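You operate a simulated robot arm through the tools that you are given. There is no shell and no other tool. Be economical: measure what you need, move in short steps, check, and stop when the job is done.

You are at the controls of a simulated two-armed robot. One attempt, no reset.

JOB
Put the blue key in, choose SET and give the LINE belt a short trial run.
Fine: run it with GO for two seconds or more in all, stop it with OFF; no other belt runs; close the lower desk drawer.

It is judged by the outcome, as a careful person would: the job done as asked, and still so three seconds after it is handed in. It fails if anything else is knocked over, pushed out of place, dropped, spilled or broken.

ROBOT AND FRAMES
Two 7-joint arms with two-finger parallel grippers on one trunk, on a base that drives. Base frame: it is fixed to the floor where the robot stands at the start and does not move with it; the origin is under the middle of the robot, x ahead of it, y to its left, z up. Readings come in mm, rad, newtons and seconds.
The left shoulder is at the start at [50, 161, 1112], the right one opposite. With the tool pointing down near the work surface each hand reaches from about 100 to 660 mm from the robot's upright axis, wherever it stands, measured 20 degrees to its own side. Places, roughly: belt knob [900, -1200, 1100]; desk go button [800, -700, 1100]; desk off button [800, -800, 1100]; key pocket on the desk [800, -100, 1100]; lower desk drawer [600, -300, 700]; mode knob [900, -300, 1100]. Payload 3.43 kg a hand.
Tool frame (each hand has its own): the origin (TCP) lies between the finger pads and is the grasp point; the fingertips stand 30 mm ahead of it; z points along the fingers, y is the line along which they close. The gripper opens to 94 mm. The fingers are 28 mm wide and 10 mm thick; the gripper's body (50 by 96 mm) begins 55 mm behind the TCP.
Orientation is that of the tool frame in the base frame, as a unit quaternion [w, x, y, z]. With the fingers straight down and closing along the base's y, the tool's x points along the base's -x, its y along +y and its z along -z.

CONTROLS
- The arms move only by the tool nudge_tool. It takes "left_motion", "right_motion" or both (then of equal length, played together; a hand with none holds still); each is a list that holds one entry, the list of rows, each a list of 7 numbers: the shift along the base's x, y, z in units of 25 mm (1.0 is 25 mm), then the turn, a rotation vector about the base's x, y, z in units of 4 degrees (1.0 is 4 degrees), then the gripper command, from -1 (shut) to 1 (fully open), values between in proportion. In form: [[[x, y, z, ax, ay, az, claw], ...]]. A call has 1 to 10 rows; each row shifts and turns the commanded pose from where the row before left it. A call with a number of a shift or a turn outside -1 to 1 is refused whole. A row lasts 0.2 s, in which the tool goes at most 50 mm and 0.15 rad; a call with a longer step from one row to the next is refused whole, and so is a gripper value outside its range. A pose out of reach is approached as far as the arm can. The call stops where the force on the tool passes 90 N (or 10 N more than at its start, if that is more) or the arm is blocked; 0.2 s more then pass. The fingers move at their own pace (about 45 mm/s each) and stop on an object; they squeeze with about 22 N. The grip force told is the motor's: it shows also when the fingers shut on nothing. Time passes only in rows, and 0.2 s behind the last, so rows that do not move let the fingers close. The reply holds the time, the measured pose of the TCP, the force on the tool along the base axes, the opening and the grip force, in the units named above and with some noise, with the torque about the TCP (base axes, N m) and any sound that the robot's microphone picked up.
- Cameras (640 x 400 px; columns grow to the right, rows downward): "scene" is now at [124.8, -28.1, 1278]; the picture's right is [-0.32, -0.95, 0.00], its down [-0.14, 0.05, -0.99] and it looks along [0.94, -0.31, -0.15] (base axes); focal length 214 px, centre (320, 200). "left" rides on the left gripper at [76, -14, -102] in its tool frame; the picture's right is [0.18, 0.98, 0.00], its down [-0.75, 0.14, -0.64] and it looks along [-0.63, 0.12, 0.77] (tool axes); focal length 243 px, centre (320, 200). "right" rides on the right gripper at [76, 14, -102] in its tool frame; the picture's right is [-0.18, 0.98, 0.00], its down [-0.75, -0.14, -0.64] and it looks along [-0.63, -0.12, 0.77] (tool axes); focal length 243 px, centre (320, 200).
- camera(camera): a new picture of that camera. The clock stands still meanwhile.
- slide_trunk(by): slides the trunk up (or, below 0, down) by that many mm; the arms and the scene camera ride with it, the base frame stays. It gives what a move gives, with no picture.
- drive_base(legs): drives the robot by 1 to 6 legs, each [ahead, left, turn to the left] in mm, mm and rad, along the robot's own axes; the way and the turn of a leg run together, so that a leg with both is an arc; at most 1500 mm and 3.142 rad a leg. The arms and the cameras ride along, it lands a little off, and it stops where it bumps. It gives what a move gives.
- aim_head(pan, tilt): turns the head with the scene camera to pan (to the left, within 1.396 rad either way) and tilt (down, from -0.506 to 1.204), counted from straight ahead of the robot. It gives what a move gives.
- point_at(camera, pixels): there is no depth. For up to 12 entries [column, row, z] of the newest picture of that camera ("zoom" is the newest enlarged one), the place [x, y] in the base frame at which the ray of that pixel passes the height z, good to about 2 mm. The clock stands still meanwhile.
- zoom(camera, box): a new picture of the part [left, top, right, bottom] of that camera's present view, enlarged. The clock stands still meanwhile.
- finish_job(): hands the job in; it is judged then, once.

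Go step by step. Measure first, check grasps and placings, and put right what went wrong. The budget is 80 turns and 62 pictures, counting those below and the enlarged ones. Unless the task says otherwise, let go and move clear before handing in, and close with one line.

The tools are called after "Call:" as name(argument=value, ...) on one line, values as JSON. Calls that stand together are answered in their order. nudge_tool: Moves the arms, as the interface text tells. Its arguments: {"type":"object","properties":{"left_motion":{"type":"array","items":{"type":"array","items":{"type":"array","items":{"type":"number"}}}},"right_motion":{"type":"array","items":{"type":"array","items":{"type":"array","items":{"type":"number"}}}}},"required":[]} The other tools are called the same way: slide_trunk (by) slides the trunk up or down; drive_base (legs) drives the base; aim_head (pan, tilt) turns the head that bears the scene camera; camera (camera) takes a picture; point_at (camera, pixels) gives the place at which the rays of pixels pass given heights; zoom (camera, box) takes an enlarged picture of a part of a camera's view; finish_job () hands the job in.

At the start:

```text
time: 0.0
left_eef_pos: [285.0, 2.9, 1354.3]
left_orientation: [0.0, -0.001, 1.0, -0.001]
left_ft_force: [0.3, 0.4, 0.3]
left_ft_torque: [0.03, 0.01, -0.04]
left_grip_width: 94.0
left_gripper_force: 0.1
right_eef_pos: [362.0, -398.4, 999.9]
right_orientation: [0.0, 0.001, 1.0, 0.0]
right_ft_force: [-0.2, -0.1, -0.1]
right_ft_torque: [-0.02, 0.01, 0.02]
right_grip_width: 94.1
right_gripper_force: 0.1
trunk travel left (down, up): [-139.0, 127.0]
robot x, y, heading: [-0.5, 0.6, -0.003]
head pan, tilt: [-0.321, 0.152]
```

scene: 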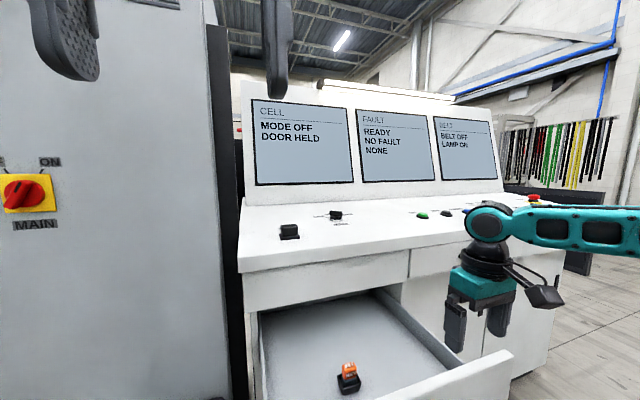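
right: 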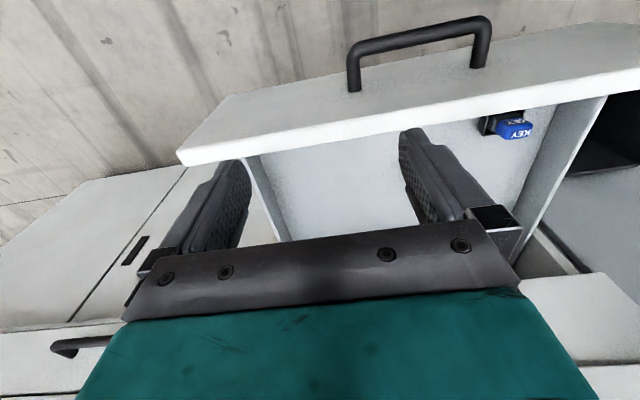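
left: 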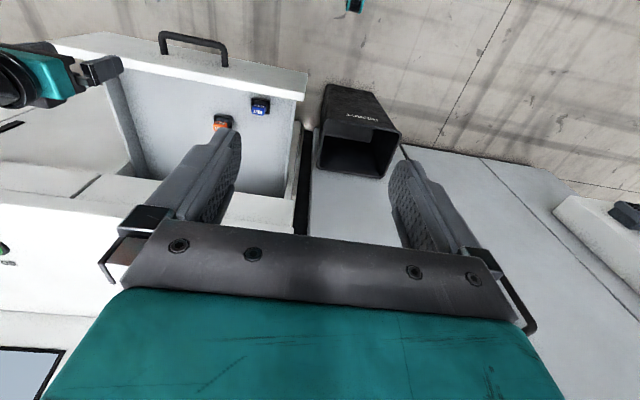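

The scene shows the open drawer with an orange key at (347,370), and the left picture shows the blue key at (260,107). I'll tilt the head down to see the drawer, and zoom on the desk top.

Call:
zoom(camera="scene", box=[230, 170, 560, 376])

Call:
aim_head(pan=-0.4, tilt=0.75)

Call:
camera(camera="scene")

```text
1.94 times, centred on (395, 273) of scene
```

zoom: 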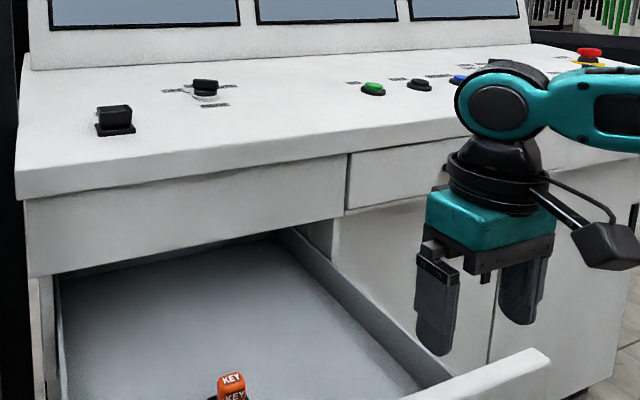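

```text
time: 1.0
left_eef_pos: [285.3, 2.3, 1352.9]
left_orientation: [0.0, -0.005, 1.0, -0.001]
left_ft_force: [36.2, -27.0, 4.6]
left_ft_torque: [3.02, 4.48, 3.18]
left_grip_width: 94.1
left_gripper_force: 0.1
right_eef_pos: [362.2, -397.9, 1000.6]
right_orientation: [0.001, 0.0, 1.0, 0.0]
right_ft_force: [-0.2, -0.8, 0.4]
right_ft_torque: [0.0, -0.02, -0.01]
right_grip_width: 94.2
right_gripper_force: 0.0
trunk travel left (down, up): [-139.0, 127.0]
robot x, y, heading: [-0.6, 0.0, -0.009]
head pan, tilt: [-0.4, 0.75]
```

```text
57 pictures are left
```

scene: 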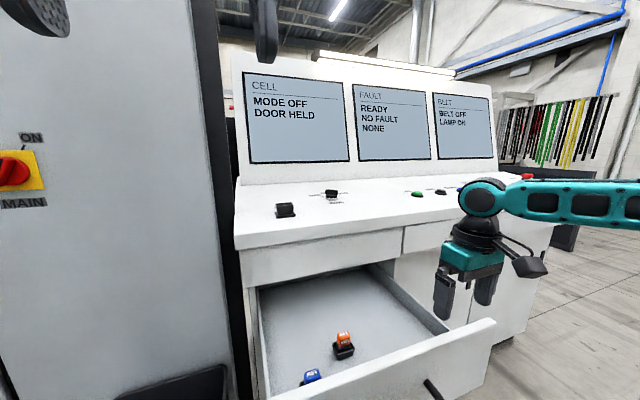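

The tilt pushed the head into the left arm (force 36 N, view barely tilted). I'll move the left hand away to the left, then tilt again.

Call:
nudge_tool(left_motion=[[[0.3, 1, 0, 0, 0, 0, 0], [0.3, 1, 0, 0, 0, 0, 0], [0, 1, 0, 0, 0, 0, 0], [0, 1, 0, 0, 0, 0, 0], [0, 1, 0, 0, 0, 0, 0], [0, 1, 0, 0, 0, 0, 0], [0, 1, 0, 0, 0, 0, 0], [0, 1, 0, 0, 0, 0, 0]]])

Call:
aim_head(pan=-0.4, tilt=0.75)

Call:
camera(camera="scene")

```text
time: 2.8
left_eef_pos: [317.1, 181.8, 1333.4]
left_orientation: [0.0, 0.0, 1.0, -0.001]
left_ft_force: [0.2, 0.5, 0.7]
left_ft_torque: [0.01, -0.04, 0.0]
left_grip_width: 47.0
left_gripper_force: 0.1
left hand out of reach, approached as far as the arm can: row 5, 6, 7, 8
right_eef_pos: [362.1, -398.6, 999.6]
right_orientation: [-0.001, -0.001, 1.0, 0.0]
right_ft_force: [-1.3, 0.0, -0.3]
right_ft_torque: [0.02, 0.0, -0.02]
right_grip_width: 94.0
right_gripper_force: 0.0
trunk travel left (down, up): [-139.0, 127.0]
robot x, y, heading: [-2.8, -0.8, 0.002]
head pan, tilt: [-0.4, 0.75]
```

```text
time: 3.4
left_eef_pos: [317.2, 181.6, 1332.9]
left_orientation: [0.0, -0.002, 1.0, -0.001]
left_ft_force: [-0.4, -0.4, 1.0]
left_ft_torque: [0.0, -0.02, 0.03]
left_grip_width: 47.0
left_gripper_force: 0.1
right_eef_pos: [362.1, -398.6, 1000.1]
right_orientation: [0.0, 0.0, 1.0, 0.0]
right_ft_force: [0.2, 0.5, -0.2]
right_ft_torque: [0.01, -0.01, 0.0]
right_grip_width: 94.0
right_gripper_force: 0.0
trunk travel left (down, up): [-139.0, 127.0]
robot x, y, heading: [-4.8, -1.1, -0.001]
head pan, tilt: [-0.4, 0.75]
```

```text
56 pictures are left
```

scene: 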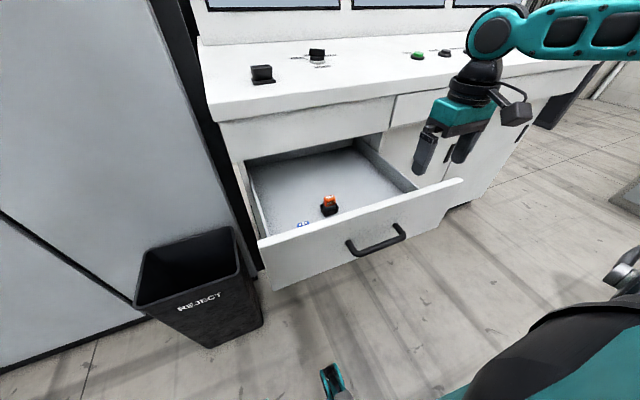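

The view now shows the drawer, with orange at (330,205) and blue at (303,222). I'll zoom in on the keys and the desk top.

Call:
zoom(camera="scene", box=[240, 30, 400, 130])

Call:
zoom(camera="scene", box=[250, 160, 410, 260])

Call:
point_at(camera="scene", pixels=[[262, 82, 900], [262, 68, 930], [316, 55, 900], [418, 56, 900], [445, 53, 900], [330, 205, 600], [303, 222, 600], [210, 105, 900], [400, 72, 900], [255, 240, 700], [460, 180, 700], [247, 165, 700]])

```text
4.00 times, centred on (320, 80) of scene
```

zoom: 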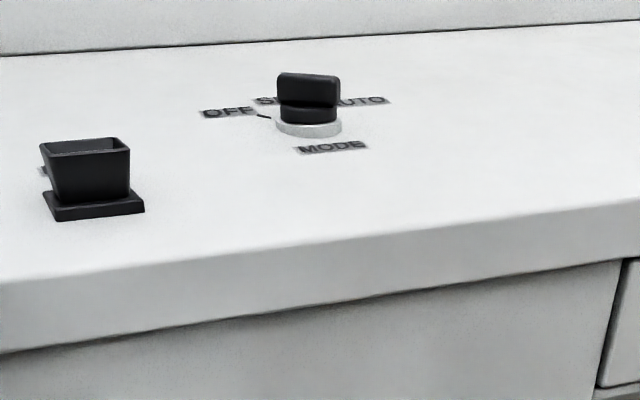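

```text
4.00 times, centred on (330, 210) of scene
```

zoom: 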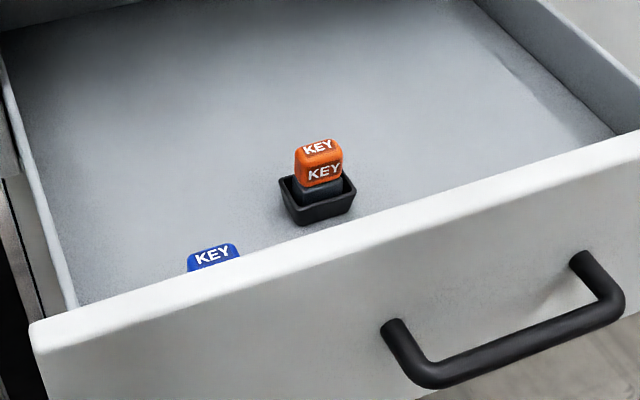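

```text
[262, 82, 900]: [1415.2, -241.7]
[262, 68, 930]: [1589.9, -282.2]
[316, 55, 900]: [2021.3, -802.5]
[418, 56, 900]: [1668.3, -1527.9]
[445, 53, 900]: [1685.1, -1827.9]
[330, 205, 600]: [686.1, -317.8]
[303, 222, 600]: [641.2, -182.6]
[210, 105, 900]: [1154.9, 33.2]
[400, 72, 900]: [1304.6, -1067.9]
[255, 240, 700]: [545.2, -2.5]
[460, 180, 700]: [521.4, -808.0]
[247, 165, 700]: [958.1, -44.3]
```

The desk top lies near z 1060–1100 and the keys are in the drawer. I'll bring the right hand over the blue key so its camera can measure it.

Call:
nudge_tool(right_motion=[[[0.3, 1, 0, 0, 0, 0, 1], [0.3, 1, 0, 0, 0, 0, 1], [0.3, 1, 0, 0, 0, 0, 1], [0.3, 1, 0, 0, 0, 0, 1], [0.3, 1, 0, 0, 0, 0, 1], [0.3, 1, 0, 0, 0, 0, 1], [0.3, 1, 0, 0, 0, 0, 1], [0.3, 1, 0, 0, 0, 0, 1]]])

Call:
camera(camera="right")

```text
time: 5.2
left_eef_pos: [317.0, 181.7, 1332.6]
left_orientation: [0.001, -0.001, 1.0, -0.001]
left_ft_force: [1.0, -1.2, -0.4]
left_ft_torque: [0.01, 0.0, 0.0]
left_grip_width: 47.0
left_gripper_force: 0.1
right_eef_pos: [422.3, -196.9, 1000.9]
right_orientation: [0.0, 0.0, 1.0, 0.0]
right_ft_force: [0.2, 0.7, -0.7]
right_ft_torque: [0.0, 0.03, -0.01]
right_grip_width: 94.2
right_gripper_force: 0.1
trunk travel left (down, up): [-139.0, 127.0]
robot x, y, heading: [1.2, 1.7, -0.004]
head pan, tilt: [-0.4, 0.75]
```

```text
53 pictures are left
```

right: 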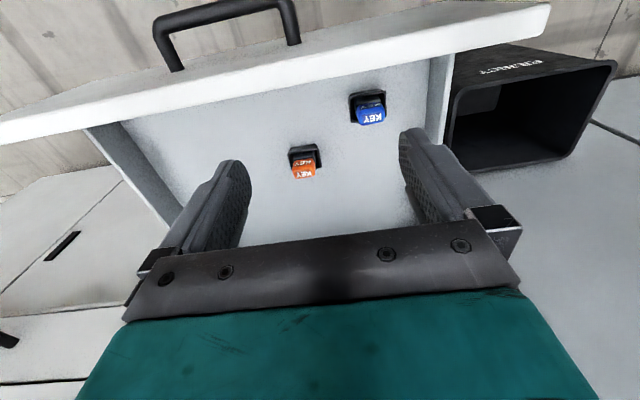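

Both keys are visible: blue at (368,110), orange at (303,160). I'll zoom for accuracy and triangulate against the scene view.

Call:
zoom(camera="right", box=[260, 70, 420, 190])

Call:
zoom(camera="scene", box=[270, 180, 360, 240])

Call:
point_at(camera="right", pixels=[[368, 105, 700], [368, 105, 740], [368, 105, 780], [303, 160, 700], [303, 160, 780], [445, 48, 740], [84, 130, 740], [548, 4, 760], [2, 118, 760]])

Call:
point_at(camera="scene", pixels=[[330, 205, 700], [330, 205, 780], [303, 222, 700], [303, 222, 740], [303, 222, 780], [260, 240, 760], [463, 180, 760]])

```text
3.33 times, centred on (340, 130) of right
```

zoom: 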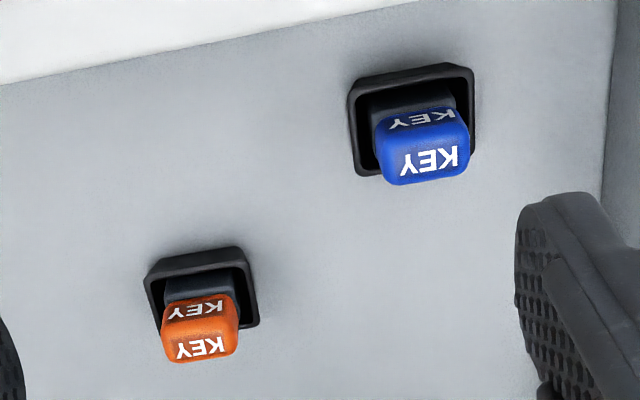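

```text
6.67 times, centred on (315, 210) of scene
```

zoom: 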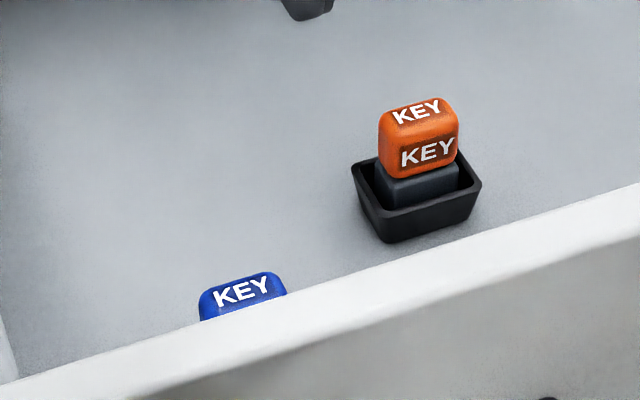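

```text
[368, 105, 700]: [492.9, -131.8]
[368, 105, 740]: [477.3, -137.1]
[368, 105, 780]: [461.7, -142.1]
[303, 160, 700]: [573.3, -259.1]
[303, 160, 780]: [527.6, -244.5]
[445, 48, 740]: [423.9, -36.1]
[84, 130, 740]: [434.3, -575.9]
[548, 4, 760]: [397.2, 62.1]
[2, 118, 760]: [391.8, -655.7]
```

```text
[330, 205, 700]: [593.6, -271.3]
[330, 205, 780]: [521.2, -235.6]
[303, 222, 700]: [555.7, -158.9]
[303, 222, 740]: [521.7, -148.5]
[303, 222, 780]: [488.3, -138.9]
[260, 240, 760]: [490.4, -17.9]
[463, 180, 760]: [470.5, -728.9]
```

Refining: top-face centres in right zoom are blue (428,160), orange (202,347); in the scene zoom, blue (243,289), orange (417,112).

Call:
zoom(camera="right", box=[260, 70, 420, 190])

Call:
point_at(camera="zoom", pixels=[[428, 160, 760], [428, 160, 800], [202, 347, 760], [202, 347, 800], [360, 170, 724], [473, 145, 724], [470, 75, 740], [350, 90, 740], [377, 140, 780], [467, 115, 780]])

Call:
point_at(camera="scene", pixels=[[303.5, 223.3, 760], [303.5, 223.3, 800], [329.5, 196.8, 760], [329.5, 196.8, 800]])

```text
3.33 times, centred on (340, 130) of right
```

zoom: 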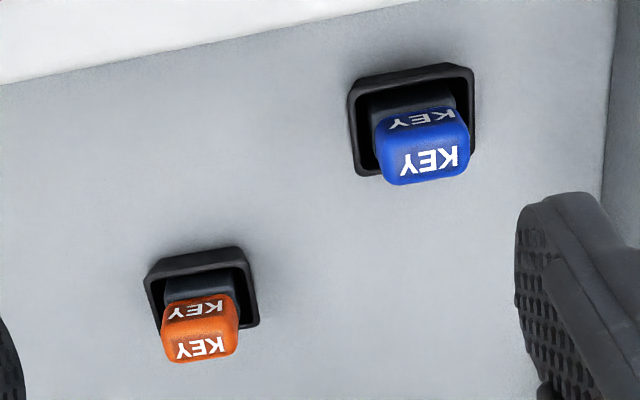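

```text
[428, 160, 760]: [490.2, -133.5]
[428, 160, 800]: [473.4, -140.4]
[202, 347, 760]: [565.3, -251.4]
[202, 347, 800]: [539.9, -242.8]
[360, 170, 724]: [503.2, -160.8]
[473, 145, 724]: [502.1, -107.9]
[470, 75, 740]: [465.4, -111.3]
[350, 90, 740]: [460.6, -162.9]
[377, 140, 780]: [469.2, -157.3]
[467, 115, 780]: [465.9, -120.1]
```

```text
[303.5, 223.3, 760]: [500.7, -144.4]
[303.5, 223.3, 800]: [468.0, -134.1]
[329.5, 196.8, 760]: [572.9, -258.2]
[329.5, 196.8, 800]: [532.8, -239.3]
```

Blue key top is about (478,-138,783), tray unrotated. The drawer's front panel looks tall, so I'll measure it before going down next to it with the camera housing.

Call:
point_at(camera="right", pixels=[[373, 70, 840], [373, 70, 870], [373, 70, 900], [548, 4, 840], [548, 4, 870], [548, 4, 900], [300, 40, 870]])

Call:
point_at(camera="scene", pixels=[[304, 228, 840], [304, 228, 870], [304, 228, 900], [258, 240, 840], [258, 240, 870], [258, 240, 900]])

```text
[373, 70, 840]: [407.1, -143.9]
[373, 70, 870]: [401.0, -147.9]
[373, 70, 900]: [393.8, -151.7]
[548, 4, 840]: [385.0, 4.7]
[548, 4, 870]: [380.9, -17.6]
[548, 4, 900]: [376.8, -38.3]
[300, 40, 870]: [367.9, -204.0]
```

```text
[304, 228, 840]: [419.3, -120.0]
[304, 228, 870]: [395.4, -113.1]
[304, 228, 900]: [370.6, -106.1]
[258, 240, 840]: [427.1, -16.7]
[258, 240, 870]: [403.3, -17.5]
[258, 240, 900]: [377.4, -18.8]
```

Panel top is at z≈862, inner edge x≈402; the camera housing would come too close with a vertical tool. I'll tilt the gripper 20° (top leaning forward) over the key and go down partway.

Call:
nudge_tool(right_motion=[[[0.5, 0.47, 0, 0, 1, 0, 1], [0.5, 0.47, 0, 0, 1, 0, 1], [0.5, 0.47, 0, 0, 1, 0, 1], [0.5, 0.47, 0, 0, 1, 0, 1], [0.5, 0.47, 0, 0, 1, 0, 1], [0, 0, -1, 0, 0, 0, 1], [0, 0, -1, 0, 0, 0, 1], [0, 0, -1, 0, 0, 0, 1], [0, 0, -1, 0, 0, 0, 1]]])

Call:
camera(camera="right")

Call:
camera(camera="scene")

```text
time: 7.2
left_eef_pos: [318.3, 180.2, 1334.0]
left_orientation: [0.001, 0.0, 1.0, -0.001]
left_ft_force: [-0.2, -0.5, -0.1]
left_ft_torque: [-0.02, 0.0, 0.0]
left_grip_width: 47.0
left_gripper_force: 0.0
right_eef_pos: [429.0, -193.6, 911.5]
right_orientation: [-0.173, 0.0, 0.985, 0.001]
right_ft_force: [-0.5, 0.0, -0.4]
right_ft_torque: [0.0, -0.01, -0.01]
right_grip_width: 94.2
right_gripper_force: 0.1
right hand out of reach, approached as far as the arm can: row 4, 5, 6, 7, 8, 9
trunk travel left (down, up): [-139.0, 127.0]
robot x, y, heading: [-1.1, 2.2, 0.001]
head pan, tilt: [-0.4, 0.75]
```

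```text
49 pictures are left
```

right: 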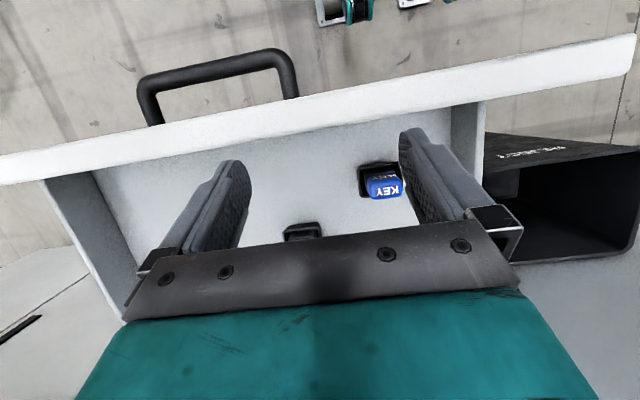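

```text
48 pictures are left
```

scene: 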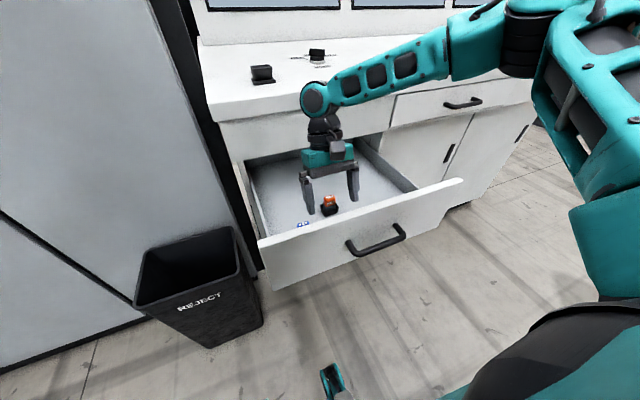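

The arm came short of the commanded pose (at 429,-194). I'll raise the hand, lower the trunk by 110 mm for better reach, then retry.

Call:
nudge_tool(right_motion=[[[0, 0, 1, 0, 0, 0, 1], [0, 0, 1, 0, 0, 0, 1], [0, 0, 1, 0, 0, 0, 1], [0, 0, 1, 0, 0, 0, 1]]])

Call:
slide_trunk(by=-110)

```text
time: 8.2
left_eef_pos: [317.1, 180.6, 1333.2]
left_orientation: [0.0, -0.001, 1.0, -0.001]
left_ft_force: [-0.1, -0.5, 0.1]
left_ft_torque: [0.0, -0.01, 0.03]
left_grip_width: 46.8
left_gripper_force: 0.1
right_eef_pos: [429.2, -192.7, 1013.5]
right_orientation: [-0.174, -0.001, 0.985, 0.0]
right_ft_force: [0.0, 0.1, 0.4]
right_ft_torque: [0.01, 0.03, 0.01]
right_grip_width: 94.0
right_gripper_force: 0.1
trunk travel left (down, up): [-139.0, 127.0]
robot x, y, heading: [-0.4, -0.0, -0.0]
head pan, tilt: [-0.4, 0.75]
```

```text
time: 9.6
left_eef_pos: [317.7, 181.9, 1223.9]
left_orientation: [0.0, -0.001, 1.0, -0.001]
left_ft_force: [0.2, 0.2, 0.3]
left_ft_torque: [0.0, 0.0, 0.02]
left_grip_width: 47.1
left_gripper_force: 0.1
right_eef_pos: [428.4, -193.3, 902.5]
right_orientation: [-0.173, 0.0, 0.985, 0.0]
right_ft_force: [0.0, -0.2, 0.5]
right_ft_torque: [0.01, 0.02, 0.0]
right_grip_width: 94.1
right_gripper_force: 0.0
trunk travel left (down, up): [-29.0, 237.0]
robot x, y, heading: [-1.5, 0.8, -0.004]
head pan, tilt: [-0.4, 0.75]
```

Now shift over the key: +54 mm x, +55 mm y, at z≈900.

Call:
nudge_tool(right_motion=[[[0.72, 0.74, 0, 0, 0, 0, 1], [0.72, 0.74, 0, 0, 0, 0, 1], [0.72, 0.74, 0, 0, 0, 0, 1], [0, 0, 0, 0, 0, 0, 1]]])

Call:
camera(camera="right")

```text
time: 10.6
left_eef_pos: [317.9, 182.3, 1223.7]
left_orientation: [0.0, -0.001, 1.0, -0.002]
left_ft_force: [0.3, -0.3, 0.3]
left_ft_torque: [0.01, -0.01, -0.01]
left_grip_width: 47.0
left_gripper_force: 0.1
right_eef_pos: [445.6, -174.8, 902.8]
right_orientation: [-0.174, 0.0, 0.985, 0.001]
right_ft_force: [-0.1, 0.7, 0.4]
right_ft_torque: [0.01, 0.01, 0.01]
right_grip_width: 94.0
right_gripper_force: 0.1
right hand out of reach, approached as far as the arm can: row 2, 3
trunk travel left (down, up): [-29.0, 237.0]
robot x, y, heading: [-4.0, -0.2, 0.002]
head pan, tilt: [-0.4, 0.75]
```

```text
47 pictures are left
```

right: 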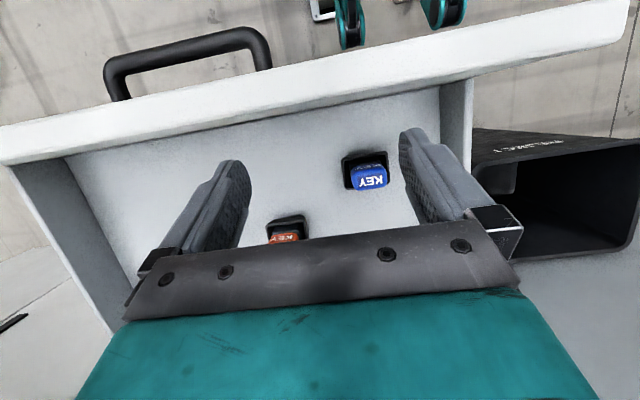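

Still ~35 mm short, so I'll drive the base a little. First check where the base's front (teal feet at (350,40), (440,25)) is relative to the drawer handle.

Call:
point_at(camera="right", pixels=[[350, 45, 0], [350, 45, 80], [440, 28, 0], [440, 28, 80], [185, 80, 800], [185, 80, 760], [120, 55, 800]])

Call:
point_at(camera="scene", pixels=[[210, 347, 0], [170, 310, 0], [330, 370, 0], [330, 370, 80], [378, 250, 800], [355, 250, 800]])

```text
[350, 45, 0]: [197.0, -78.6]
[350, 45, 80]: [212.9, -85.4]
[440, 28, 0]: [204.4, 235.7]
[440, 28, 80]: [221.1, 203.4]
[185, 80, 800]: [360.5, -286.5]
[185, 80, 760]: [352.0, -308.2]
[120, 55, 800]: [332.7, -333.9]
```

```text
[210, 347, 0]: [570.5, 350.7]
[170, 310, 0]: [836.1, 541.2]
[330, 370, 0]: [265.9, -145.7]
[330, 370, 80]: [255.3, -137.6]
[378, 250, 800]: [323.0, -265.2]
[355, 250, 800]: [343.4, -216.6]
```

Base front is ~215–265 mm and the handle ~330 mm at a much greater height; a 38 mm forward, 37 mm left move is safe and puts the hand over the key.

Call:
drive_base(legs=[[38, 37, 0]])

Call:
camera(camera="right")

```text
time: 11.6
left_eef_pos: [355.9, 217.9, 1222.9]
left_orientation: [-0.001, -0.001, 1.0, -0.001]
left_ft_force: [-0.4, 0.0, 0.3]
left_ft_torque: [-0.03, 0.02, -0.03]
left_grip_width: 47.2
left_gripper_force: 0.0
right_eef_pos: [482.5, -140.1, 901.6]
right_orientation: [-0.173, 0.0, 0.985, 0.0]
right_ft_force: [0.3, -0.2, -0.2]
right_ft_torque: [0.0, 0.02, -0.01]
right_grip_width: 94.1
right_gripper_force: 0.0
trunk travel left (down, up): [-29.0, 237.0]
robot x, y, heading: [40.2, 38.9, 0.0]
head pan, tilt: [-0.4, 0.75]
```

```text
46 pictures are left
```

right: 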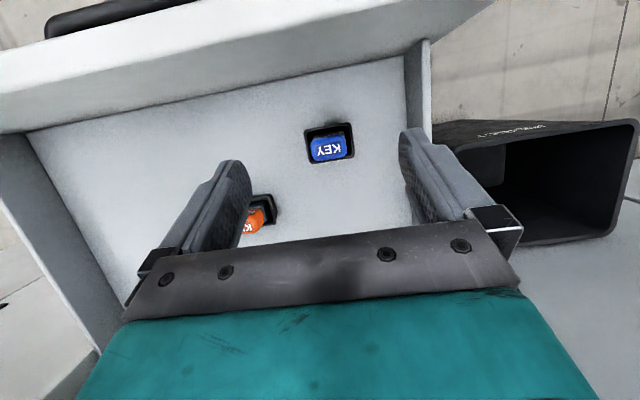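

Blue's top centre is at (327,148) now; check its position from this closer view.

Call:
zoom(camera="right", box=[290, 110, 370, 170])

Call:
point_at(camera="right", pixels=[[327, 148, 783], [327, 148, 775], [311, 152, 783], [345, 147, 783], [305, 130, 740], [350, 124, 740], [308, 165, 740], [353, 160, 740]])

```text
6.67 times, centred on (330, 140) of right
```

zoom: 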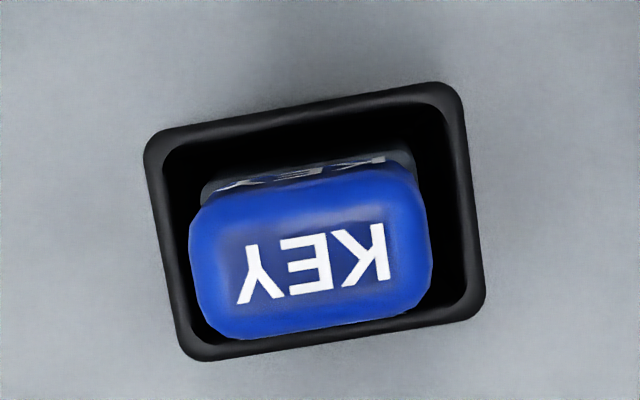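

```text
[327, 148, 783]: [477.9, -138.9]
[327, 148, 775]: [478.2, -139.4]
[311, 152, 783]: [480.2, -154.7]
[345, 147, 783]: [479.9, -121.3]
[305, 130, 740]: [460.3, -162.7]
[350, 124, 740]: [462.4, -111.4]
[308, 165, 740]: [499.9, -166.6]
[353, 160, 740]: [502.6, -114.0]
```

The key centre is confirmed at (478,-139). Descend 119 mm and look before closing.

Call:
nudge_tool(right_motion=[[[0, 0.04, -1, 0, 0, 0, 1], [0, 0, -1, 0, 0, 0, 1], [0, 0, -1, 0, 0, 0, 1], [0, 0, -1, 0, 0, 0, 1], [0, 0, -0.74, 0, 0, 0, 1]]])

Call:
camera(camera="right")

```text
time: 12.8
left_eef_pos: [354.5, 217.6, 1223.3]
left_orientation: [0.001, 0.0, 1.0, -0.001]
left_ft_force: [0.3, -0.4, -0.3]
left_ft_torque: [0.02, 0.03, -0.03]
left_grip_width: 47.1
left_gripper_force: 0.1
right_eef_pos: [462.1, -158.3, 793.1]
right_orientation: [-0.172, 0.0, 0.985, 0.002]
right_ft_force: [-0.4, 0.4, -0.2]
right_ft_torque: [0.0, 0.0, 0.0]
right_grip_width: 93.8
right_gripper_force: 0.0
right hand out of reach, approached as far as the arm can: row 1, 2, 3, 4, 5
trunk travel left (down, up): [-29.0, 237.0]
robot x, y, heading: [37.6, 36.8, 0.002]
head pan, tilt: [-0.4, 0.75]
```

```text
44 pictures are left
```

right: 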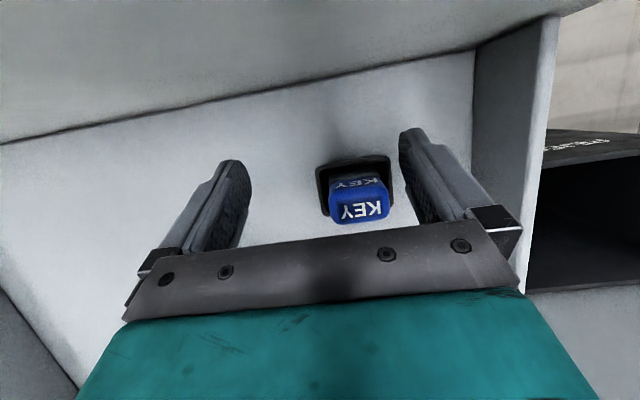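

The arm fell short again (462,-158,793). A small drive of 24 mm ahead and 22 mm left centres it.

Call:
drive_base(legs=[[26, 24, 0]])

Call:
nudge_tool(right_motion=[[[0, 0, -0.45, 0, 0, 0, 1], [0, 0, 0, 0, 0, 0, 1]]])

Call:
camera(camera="right")

```text
time: 13.6
left_eef_pos: [380.8, 241.7, 1223.4]
left_orientation: [0.0, -0.002, 1.0, -0.001]
left_ft_force: [-0.3, 0.8, 0.3]
left_ft_torque: [0.0, 0.01, 0.0]
left_grip_width: 47.0
left_gripper_force: 0.1
right_eef_pos: [488.7, -132.6, 792.4]
right_orientation: [-0.173, 0.001, 0.985, 0.002]
right_ft_force: [-0.2, 0.1, 1.1]
right_ft_torque: [-0.01, 0.01, -0.04]
right_grip_width: 94.0
right_gripper_force: 0.0
trunk travel left (down, up): [-29.0, 237.0]
robot x, y, heading: [61.6, 61.8, -0.0]
head pan, tilt: [-0.4, 0.75]
```

```text
time: 14.2
left_eef_pos: [381.1, 240.8, 1223.5]
left_orientation: [0.0, -0.001, 1.0, -0.001]
left_ft_force: [-0.6, -0.3, 0.2]
left_ft_torque: [0.03, 0.0, 0.05]
left_grip_width: 46.9
left_gripper_force: 0.0
right_eef_pos: [485.6, -136.6, 784.2]
right_orientation: [-0.172, 0.001, 0.985, 0.003]
right_ft_force: [-0.6, -0.6, -0.3]
right_ft_torque: [0.01, -0.04, 0.01]
right_grip_width: 94.3
right_gripper_force: 0.1
right hand out of reach, approached as far as the arm can: row 1
trunk travel left (down, up): [-29.0, 237.0]
robot x, y, heading: [64.5, 63.1, -0.002]
head pan, tilt: [-0.4, 0.75]
```

```text
43 pictures are left
```

right: 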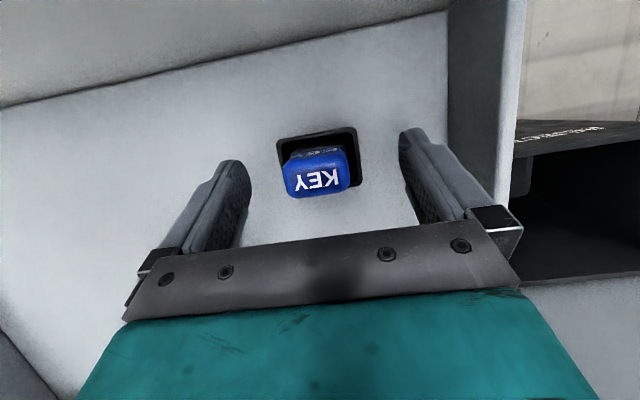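

The TCP is at (486,-137,784), with the key between the fingers. Close.

Call:
nudge_tool(right_motion=[[[0, 0, 0, 0, 0, 0, -1], [0, 0, 0, 0, 0, 0, -1], [0, 0, 0, 0, 0, 0, -1], [0, 0, 0, 0, 0, 0, -1], [0, 0, 0, 0, 0, 0, -1], [0, 0, 0, 0, 0, 0, -1]]])

Call:
camera(camera="right")

```text
time: 15.6
left_eef_pos: [380.3, 242.3, 1223.6]
left_orientation: [0.0, -0.001, 1.0, -0.001]
left_ft_force: [-0.9, 0.7, -0.4]
left_ft_torque: [-0.02, -0.04, 0.0]
left_grip_width: 47.0
left_gripper_force: 0.1
right_eef_pos: [486.2, -136.8, 785.2]
right_orientation: [-0.171, 0.0, 0.985, 0.002]
right_ft_force: [0.5, -0.4, -0.2]
right_ft_torque: [0.01, -0.02, -0.03]
right_grip_width: 39.4
right_gripper_force: 22.1
trunk travel left (down, up): [-29.0, 237.0]
robot x, y, heading: [63.5, 61.3, -0.002]
head pan, tilt: [-0.4, 0.75]
```

```text
42 pictures are left
```

right: 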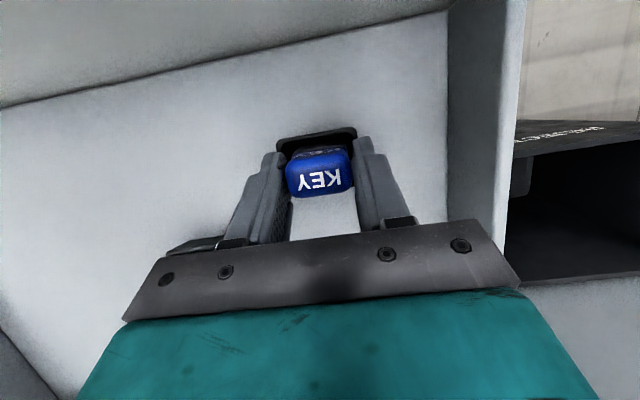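

Gripped at 39 mm width with 22 N. Lift straight up 125 mm and check.

Call:
nudge_tool(right_motion=[[[0, 0, 0.5, 0, 0, 0, -1], [0, 0, 0.5, 0, 0, 0, -1], [0, 0, 1, 0, 0, 0, -1], [0, 0, 1, 0, 0, 0, -1], [0, 0, 1, 0, 0, 0, -1], [0, 0, 1, 0, 0, 0, -1]]])

Call:
camera(camera="right")

Call:
camera(camera="scene")

```text
time: 17.0
left_eef_pos: [381.4, 241.0, 1223.1]
left_orientation: [0.001, -0.001, 1.0, -0.001]
left_ft_force: [0.2, -0.5, 1.0]
left_ft_torque: [0.03, -0.03, -0.03]
left_grip_width: 46.9
left_gripper_force: 0.0
right_eef_pos: [485.7, -136.2, 908.9]
right_orientation: [-0.172, 0.0, 0.985, 0.001]
right_ft_force: [-0.5, 0.1, 0.4]
right_ft_torque: [0.01, 0.01, 0.0]
right_grip_width: 39.3
right_gripper_force: 22.1
trunk travel left (down, up): [-29.0, 237.0]
robot x, y, heading: [61.0, 61.4, 0.006]
head pan, tilt: [-0.4, 0.75]
```

```text
41 pictures are left
```

right: 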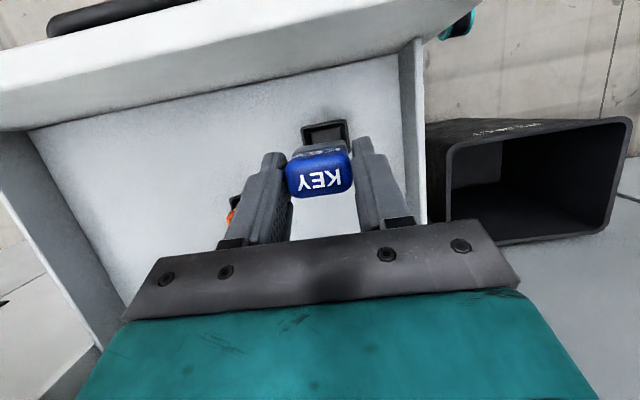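

```text
40 pictures are left
```

scene: 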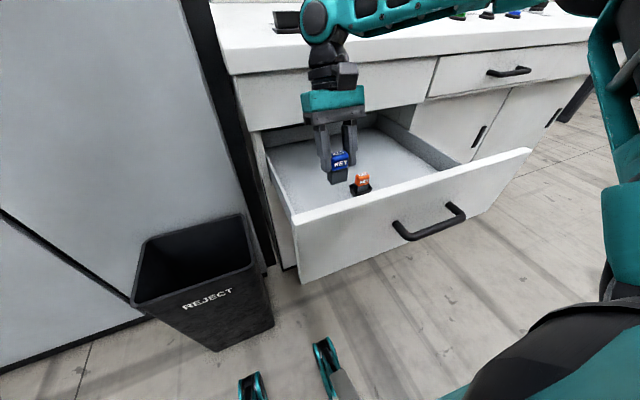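

The key is lifted clear, with the orange key undisturbed. Raise the right hand further, then drive back and right so the left hand can push the drawer shut.

Call:
nudge_tool(right_motion=[[[0, 0, 1, 0, 0, 0, -1], [0, 0, 1, 0, 0, 0, -1], [0, 0, 1, 0, 0, 0, -1], [-0.5, -0.5, 1, 0, 0, 0, -1], [-0.8, -0.8, 0.5, 0, 0, 0, -1], [-0.8, -0.8, 0, 0, 0, 0, -1], [-0.8, -0.8, 0, 0, 0, 0, -1]]])

Call:
drive_base(legs=[[-120, 0, 0], [0, -300, 0]])

Call:
camera(camera="scene")

```text
time: 18.6
left_eef_pos: [380.1, 240.5, 1223.4]
left_orientation: [0.001, 0.0, 1.0, -0.001]
left_ft_force: [-0.1, 0.6, 1.0]
left_ft_torque: [0.0, 0.0, 0.01]
left_grip_width: 46.9
left_gripper_force: 0.0
right_eef_pos: [411.9, -207.8, 1020.7]
right_orientation: [-0.172, 0.0, 0.985, 0.001]
right_ft_force: [0.5, 0.5, -0.3]
right_ft_torque: [-0.02, 0.03, 0.04]
right_grip_width: 39.2
right_gripper_force: 22.0
trunk travel left (down, up): [-29.0, 237.0]
robot x, y, heading: [65.8, 60.5, -0.004]
head pan, tilt: [-0.4, 0.75]
```

```text
time: 21.5
left_eef_pos: [262.3, -56.7, 1223.4]
left_orientation: [0.0, 0.0, 1.0, 0.0]
left_ft_force: [-0.4, -0.7, 0.7]
left_ft_torque: [0.02, -0.01, 0.03]
left_grip_width: 47.3
left_gripper_force: 0.0
right_eef_pos: [292.2, -506.1, 1020.1]
right_orientation: [-0.172, 0.0, 0.985, 0.002]
right_ft_force: [-0.6, 0.4, 0.1]
right_ft_torque: [0.03, -0.01, -0.01]
right_grip_width: 39.2
right_gripper_force: 21.3
trunk travel left (down, up): [-29.0, 237.0]
robot x, y, heading: [-56.1, -237.4, 0.004]
head pan, tilt: [-0.4, 0.75]
```

```text
39 pictures are left
```

scene: 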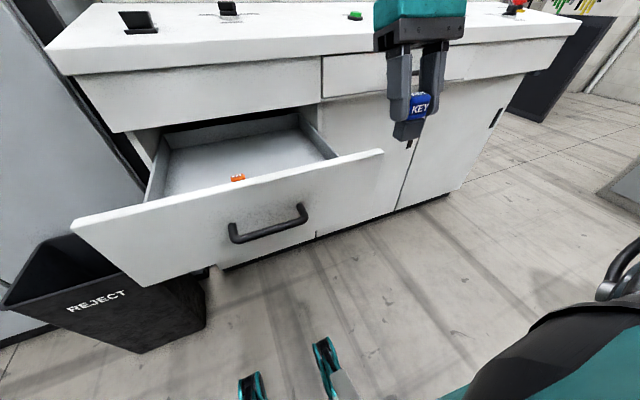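

The drawer view is clear. Measure the panel corners and handle from here, and lower the left hand in front of the panel with the fingertips tilted forward.

Call:
point_at(camera="scene", pixels=[[75, 222, 862], [382, 151, 862], [232, 232, 790], [305, 212, 790], [125, 130, 862], [322, 95, 862], [135, 285, 640], [50, 50, 1050], [582, 20, 1050]])

Call:
nudge_tool(left_motion=[[[0, 0, -1, 0, -1, 0, -1], [0, 0, -1, 0, -1, 0, -1], [0, 0, -1, 0, -1, 0, -1], [0, 0, -1, 0, -1, 0, -1], [0, 0, -1, 0, -1, 0, -1], [0, 0, -1, 0, -1, 0, -1], [0, 0, -1, 0, 0, 0, -1], [0, 0, -1, 0, 0, 0, -1], [0, 0, -1, 0, 0, 0, -1], [0, 0, -1, 0, 0, 0, -1]]])

```text
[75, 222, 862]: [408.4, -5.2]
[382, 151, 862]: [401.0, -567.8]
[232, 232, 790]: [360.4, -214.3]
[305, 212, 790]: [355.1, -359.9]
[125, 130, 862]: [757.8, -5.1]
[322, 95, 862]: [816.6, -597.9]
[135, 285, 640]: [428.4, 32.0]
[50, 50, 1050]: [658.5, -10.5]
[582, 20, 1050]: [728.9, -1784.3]
```

```text
time: 23.7
left_eef_pos: [262.0, -56.1, 973.0]
left_orientation: [0.209, 0.0, 0.978, -0.001]
left_ft_force: [0.1, 0.7, -0.5]
left_ft_torque: [0.02, -0.03, -0.01]
left_grip_width: 0.0
left_gripper_force: 22.3
right_eef_pos: [292.9, -506.0, 1021.2]
right_orientation: [-0.172, 0.001, 0.985, 0.001]
right_ft_force: [0.5, -0.1, -0.9]
right_ft_torque: [-0.02, 0.0, 0.01]
right_grip_width: 39.4
right_gripper_force: 22.6
trunk travel left (down, up): [-29.0, 237.0]
robot x, y, heading: [-55.5, -237.3, 0.001]
head pan, tilt: [-0.4, 0.75]
```

Panel spans y −5…−568 at x≈385–405; handle y −214…−360. Lower to z≈823 at y≈−116, then advance to touch.

Call:
nudge_tool(left_motion=[[[0, -0.4, -1, 0, 0, 0, -1], [0, -0.4, -1, 0, 0, 0, -1], [0, -0.4, -1, 0, 0, 0, -1], [0, -0.4, -1, 0, 0, 0, -1], [0, -0.4, -1, 0, 0, 0, -1], [0, -0.4, -1, 0, 0, 0, -1], [1, 0, 0, 0, 0, 0, -1], [1, 0, 0, 0, 0, 0, -1], [1, 0, 0, 0, 0, 0, -1]]])

Call:
camera(camera="scene")

```text
time: 25.7
left_eef_pos: [347.1, -120.4, 825.8]
left_orientation: [0.209, 0.0, 0.978, -0.001]
left_ft_force: [0.1, -0.3, -0.2]
left_ft_torque: [-0.03, 0.02, 0.0]
left_grip_width: 0.0
left_gripper_force: 22.1
left hand out of reach, approached as far as the arm can: row 3, 4
right_eef_pos: [293.3, -505.6, 1020.0]
right_orientation: [-0.172, 0.001, 0.985, 0.001]
right_ft_force: [0.3, 0.4, -0.5]
right_ft_torque: [0.03, -0.01, 0.01]
right_grip_width: 39.3
right_gripper_force: 21.9
trunk travel left (down, up): [-29.0, 237.0]
robot x, y, heading: [-56.5, -240.0, 0.002]
head pan, tilt: [-0.4, 0.75]
```

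```text
38 pictures are left
```

scene: 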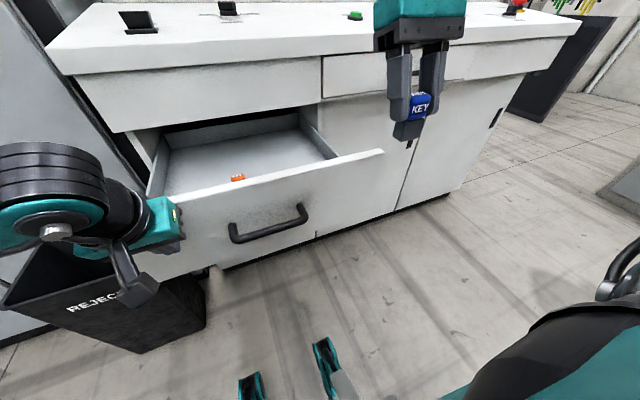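

The fingers are behind the panel edge view, about 15 mm from it. Push ahead.

Call:
nudge_tool(left_motion=[[[0.7, 0, 0, 0, 0, 0, -1], [0.7, 0, 0, 0, 0, 0, -1], [0.7, 0, 0, 0, 0, 0, -1], [0.7, 0, 0, 0, 0, 0, -1], [0.7, 0, 0, 0, 0, 0, -1], [0.7, 0, 0, 0, 0, 0, -1], [0.7, 0, 0, 0, 0, 0, -1], [0.7, 0, 0, 0, 0, 0, -1], [0.7, 0, 0, 0, 0, 0, -1], [0.7, 0, 0, 0, 0, 0, -1]]])

Call:
camera(camera="scene")

```text
time: 27.9
left_eef_pos: [522.4, -120.0, 826.7]
left_orientation: [0.208, -0.001, 0.978, 0.0]
left_ft_force: [0.3, -0.2, -0.1]
left_ft_torque: [0.02, 0.01, 0.01]
left_grip_width: 0.2
left_gripper_force: 21.8
right_eef_pos: [294.3, -506.2, 1020.6]
right_orientation: [-0.172, 0.001, 0.985, 0.002]
right_ft_force: [0.2, -0.3, -0.7]
right_ft_torque: [0.02, -0.02, -0.02]
right_grip_width: 39.5
right_gripper_force: 21.7
trunk travel left (down, up): [-29.0, 237.0]
robot x, y, heading: [-56.0, -236.7, -0.001]
head pan, tilt: [-0.4, 0.75]
```

```text
37 pictures are left
```

scene: 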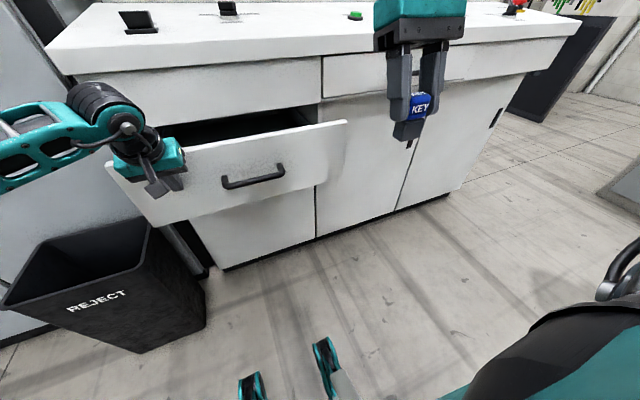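

The drawer slides well. Continue pushing until it closes.

Call:
nudge_tool(left_motion=[[[0.7, 0, 0, 0, 0, 0, -1], [0.7, 0, 0, 0, 0, 0, -1], [0.7, 0, 0, 0, 0, 0, -1], [0.7, 0, 0, 0, 0, 0, -1], [0.7, 0, 0, 0, 0, 0, -1], [0.7, 0, 0, 0, 0, 0, -1], [0.5, 0, 0, 0, 0, 0, -1], [0.5, 0, 0, 0, 0, 0, -1], [0.5, 0, 0, 0, 0, 0, -1], [0.5, 0, 0, 0, 0, 0, -1]]])

Call:
camera(camera="scene")

```text
time: 30.1
left_eef_pos: [661.0, -117.6, 825.3]
left_orientation: [0.208, 0.0, 0.978, -0.001]
left_ft_force: [0.1, -0.7, 0.1]
left_ft_torque: [0.01, -0.01, 0.03]
left_grip_width: 0.0
left_gripper_force: 22.1
left hand out of reach, approached as far as the arm can: row 9, 10
right_eef_pos: [292.6, -506.3, 1020.9]
right_orientation: [-0.172, 0.0, 0.985, 0.001]
right_ft_force: [0.2, -0.7, -0.6]
right_ft_torque: [0.04, -0.03, 0.03]
right_grip_width: 39.1
right_gripper_force: 22.2
trunk travel left (down, up): [-29.0, 237.0]
robot x, y, heading: [-51.4, -235.0, -0.003]
head pan, tilt: [-0.4, 0.75]
```

```text
36 pictures are left
```

scene: 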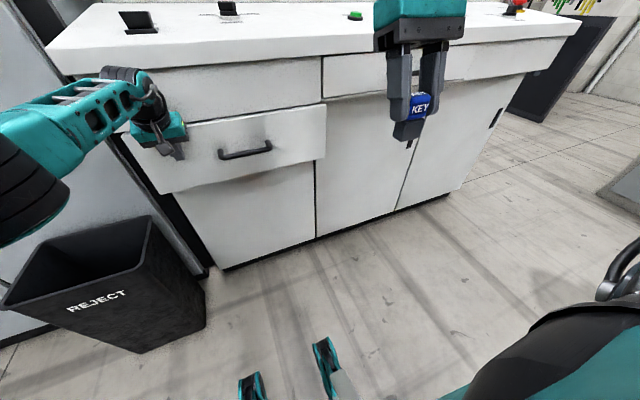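

Nearly shut but still a little proud at (325,155). The arm is at its reach limit, so drive ahead 35 mm to push the rest.

Call:
drive_base(legs=[[35, 0, 0]])

Call:
zoom(camera="scene", box=[100, 40, 420, 240])

```text
time: 31.0
left_eef_pos: [672.5, -119.2, 821.1]
left_orientation: [0.186, -0.002, 0.983, 0.0]
left_ft_force: [-13.4, 1.6, 5.1]
left_ft_torque: [-0.02, 0.21, 0.05]
left_grip_width: 0.0
left_gripper_force: 21.9
right_eef_pos: [314.0, -504.5, 1021.1]
right_orientation: [-0.172, 0.001, 0.985, 0.002]
right_ft_force: [-0.1, 0.3, 0.0]
right_ft_torque: [0.01, -0.03, -0.01]
right_grip_width: 39.4
right_gripper_force: 22.0
trunk travel left (down, up): [-29.0, 237.0]
robot x, y, heading: [-29.1, -235.6, 0.002]
head pan, tilt: [-0.4, 0.75]
stopped in leg 1: the force on the tool passed its limit (the readings are from after the stop); the commanded pose is now the measured one
```

```text
2.00 times, centred on (260, 140) of scene
```

zoom: 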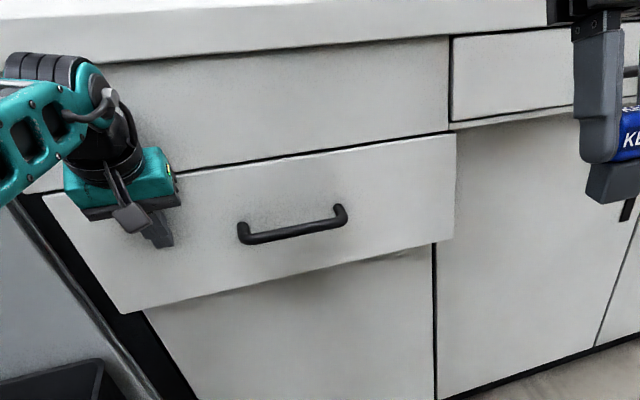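

The push met a firm stop at 13+ N and the panel sits flush over the carcass: the drawer is closed. Retract the left hand back and up.

Call:
nudge_tool(left_motion=[[[-1, 0, 0, 0, 0, 0, -1], [-1, 0, 0, 0, 0, 0, -1], [-1, 0, 0, 0, 0, 0, -1], [-1, 0, 0, 0, 0, 0, -1], [-1, 0.3, 0, 0, 0, 0, -1], [-1, 0.3, 0.5, 0, 0, 0, -1], [-1, 0.5, 1, 0, 0, 0, -1], [-1, 0.5, 1, 0, 0, 0, -1], [-1, 0.5, 1, 0, 0, 0, -1], [-1, 0.5, 1, 0, 0, 0, -1]]])

Call:
zoom(camera="scene", box=[50, 0, 370, 200])

```text
time: 33.2
left_eef_pos: [424.1, -54.5, 934.4]
left_orientation: [0.185, -0.001, 0.983, -0.001]
left_ft_force: [-0.4, -0.4, 0.4]
left_ft_torque: [0.0, -0.02, 0.02]
left_grip_width: 0.1
left_gripper_force: 21.9
right_eef_pos: [316.0, -505.4, 1020.8]
right_orientation: [-0.173, 0.0, 0.985, 0.001]
right_ft_force: [-0.4, -0.1, -1.4]
right_ft_torque: [0.04, 0.0, -0.04]
right_grip_width: 39.5
right_gripper_force: 22.1
trunk travel left (down, up): [-29.0, 237.0]
robot x, y, heading: [-33.4, -235.2, 0.001]
head pan, tilt: [-0.4, 0.75]
```

```text
2.00 times, centred on (210, 100) of scene
```

zoom: 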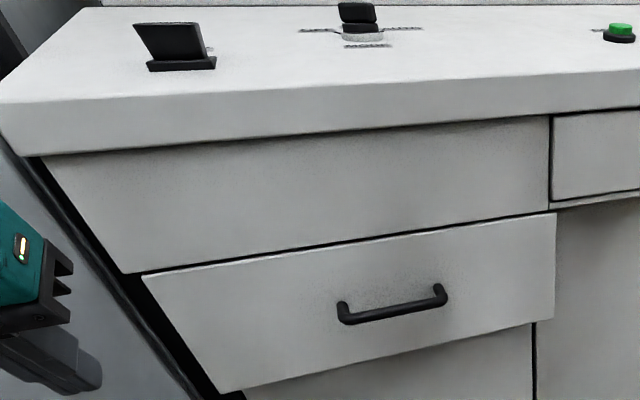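

Drawer is flush. Now raise the trunk for desk-top work, tuck the left arm back, and drive to face the key pocket.

Call:
slide_trunk(by=230)

Call:
nudge_tool(left_motion=[[[-1, 0, 0, 0, 0, 0, -1], [-1, 0, 0, 0, 0, 0, -1], [-1, 0, 0, 0, 0, 0, -1], [-1, 0, 0, 0, 0, 0, -1], [-1, 0.5, 0, 0, 0, 0, -1], [-1, 0.5, 0, 0, 0, 0, -1], [0, 0.5, 0, 0, 0, 0, -1], [0, 0.5, 0, 0, 0, 0, -1]]])

Call:
drive_base(legs=[[0, 235, 0], [230, 0, 0]])

Call:
camera(camera="scene")

Call:
camera(camera="right")

```text
time: 35.6
left_eef_pos: [425.3, -54.4, 1163.9]
left_orientation: [0.185, -0.002, 0.983, -0.001]
left_ft_force: [1.0, 0.7, -0.5]
left_ft_torque: [0.01, -0.01, -0.04]
left_grip_width: 0.2
left_gripper_force: 22.3
right_eef_pos: [315.8, -504.5, 1251.2]
right_orientation: [-0.173, -0.001, 0.985, 0.001]
right_ft_force: [0.5, 0.4, 0.5]
right_ft_torque: [0.0, 0.02, 0.01]
right_grip_width: 39.4
right_gripper_force: 21.4
trunk travel left (down, up): [-259.0, 7.0]
robot x, y, heading: [-33.5, -237.9, 0.006]
head pan, tilt: [-0.4, 0.75]
```

```text
time: 37.4
left_eef_pos: [279.0, -4.4, 1166.3]
left_orientation: [0.186, -0.002, 0.983, 0.0]
left_ft_force: [0.7, -0.5, 1.2]
left_ft_torque: [0.02, -0.01, 0.03]
left_grip_width: 0.0
left_gripper_force: 22.1
left hand out of reach, approached as far as the arm can: row 6
right_eef_pos: [314.9, -505.0, 1250.3]
right_orientation: [-0.173, 0.0, 0.985, 0.001]
right_ft_force: [-0.1, -1.0, -0.6]
right_ft_torque: [0.03, -0.01, -0.02]
right_grip_width: 39.5
right_gripper_force: 21.8
trunk travel left (down, up): [-259.0, 7.0]
robot x, y, heading: [-33.0, -238.5, 0.003]
head pan, tilt: [-0.4, 0.75]
```

```text
time: 40.5
left_eef_pos: [506.2, 234.7, 1166.2]
left_orientation: [0.185, -0.004, 0.983, 0.0]
left_ft_force: [0.2, -0.3, -0.5]
left_ft_torque: [0.0, -0.02, -0.01]
left_grip_width: 0.1
left_gripper_force: 21.8
right_eef_pos: [546.4, -264.7, 1250.4]
right_orientation: [-0.173, -0.004, 0.985, 0.001]
right_ft_force: [-0.3, 0.8, -0.9]
right_ft_torque: [-0.02, -0.01, -0.01]
right_grip_width: 39.3
right_gripper_force: 22.2
trunk travel left (down, up): [-259.0, 7.0]
robot x, y, heading: [193.4, 0.7, 0.007]
head pan, tilt: [-0.4, 0.75]
```

```text
33 pictures are left
```

scene: 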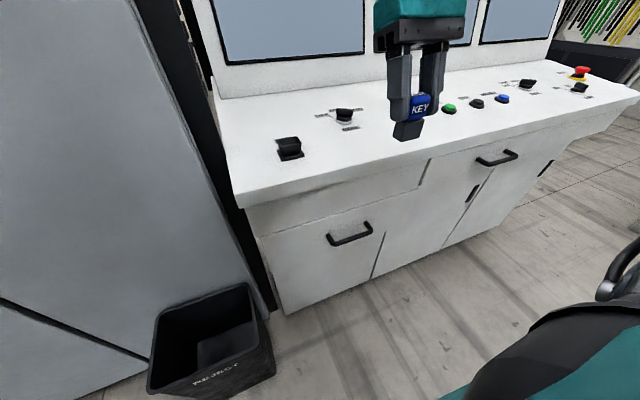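

```text
32 pictures are left
```

right: 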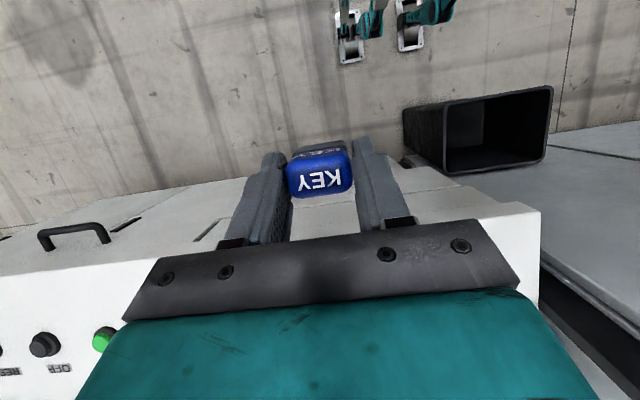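

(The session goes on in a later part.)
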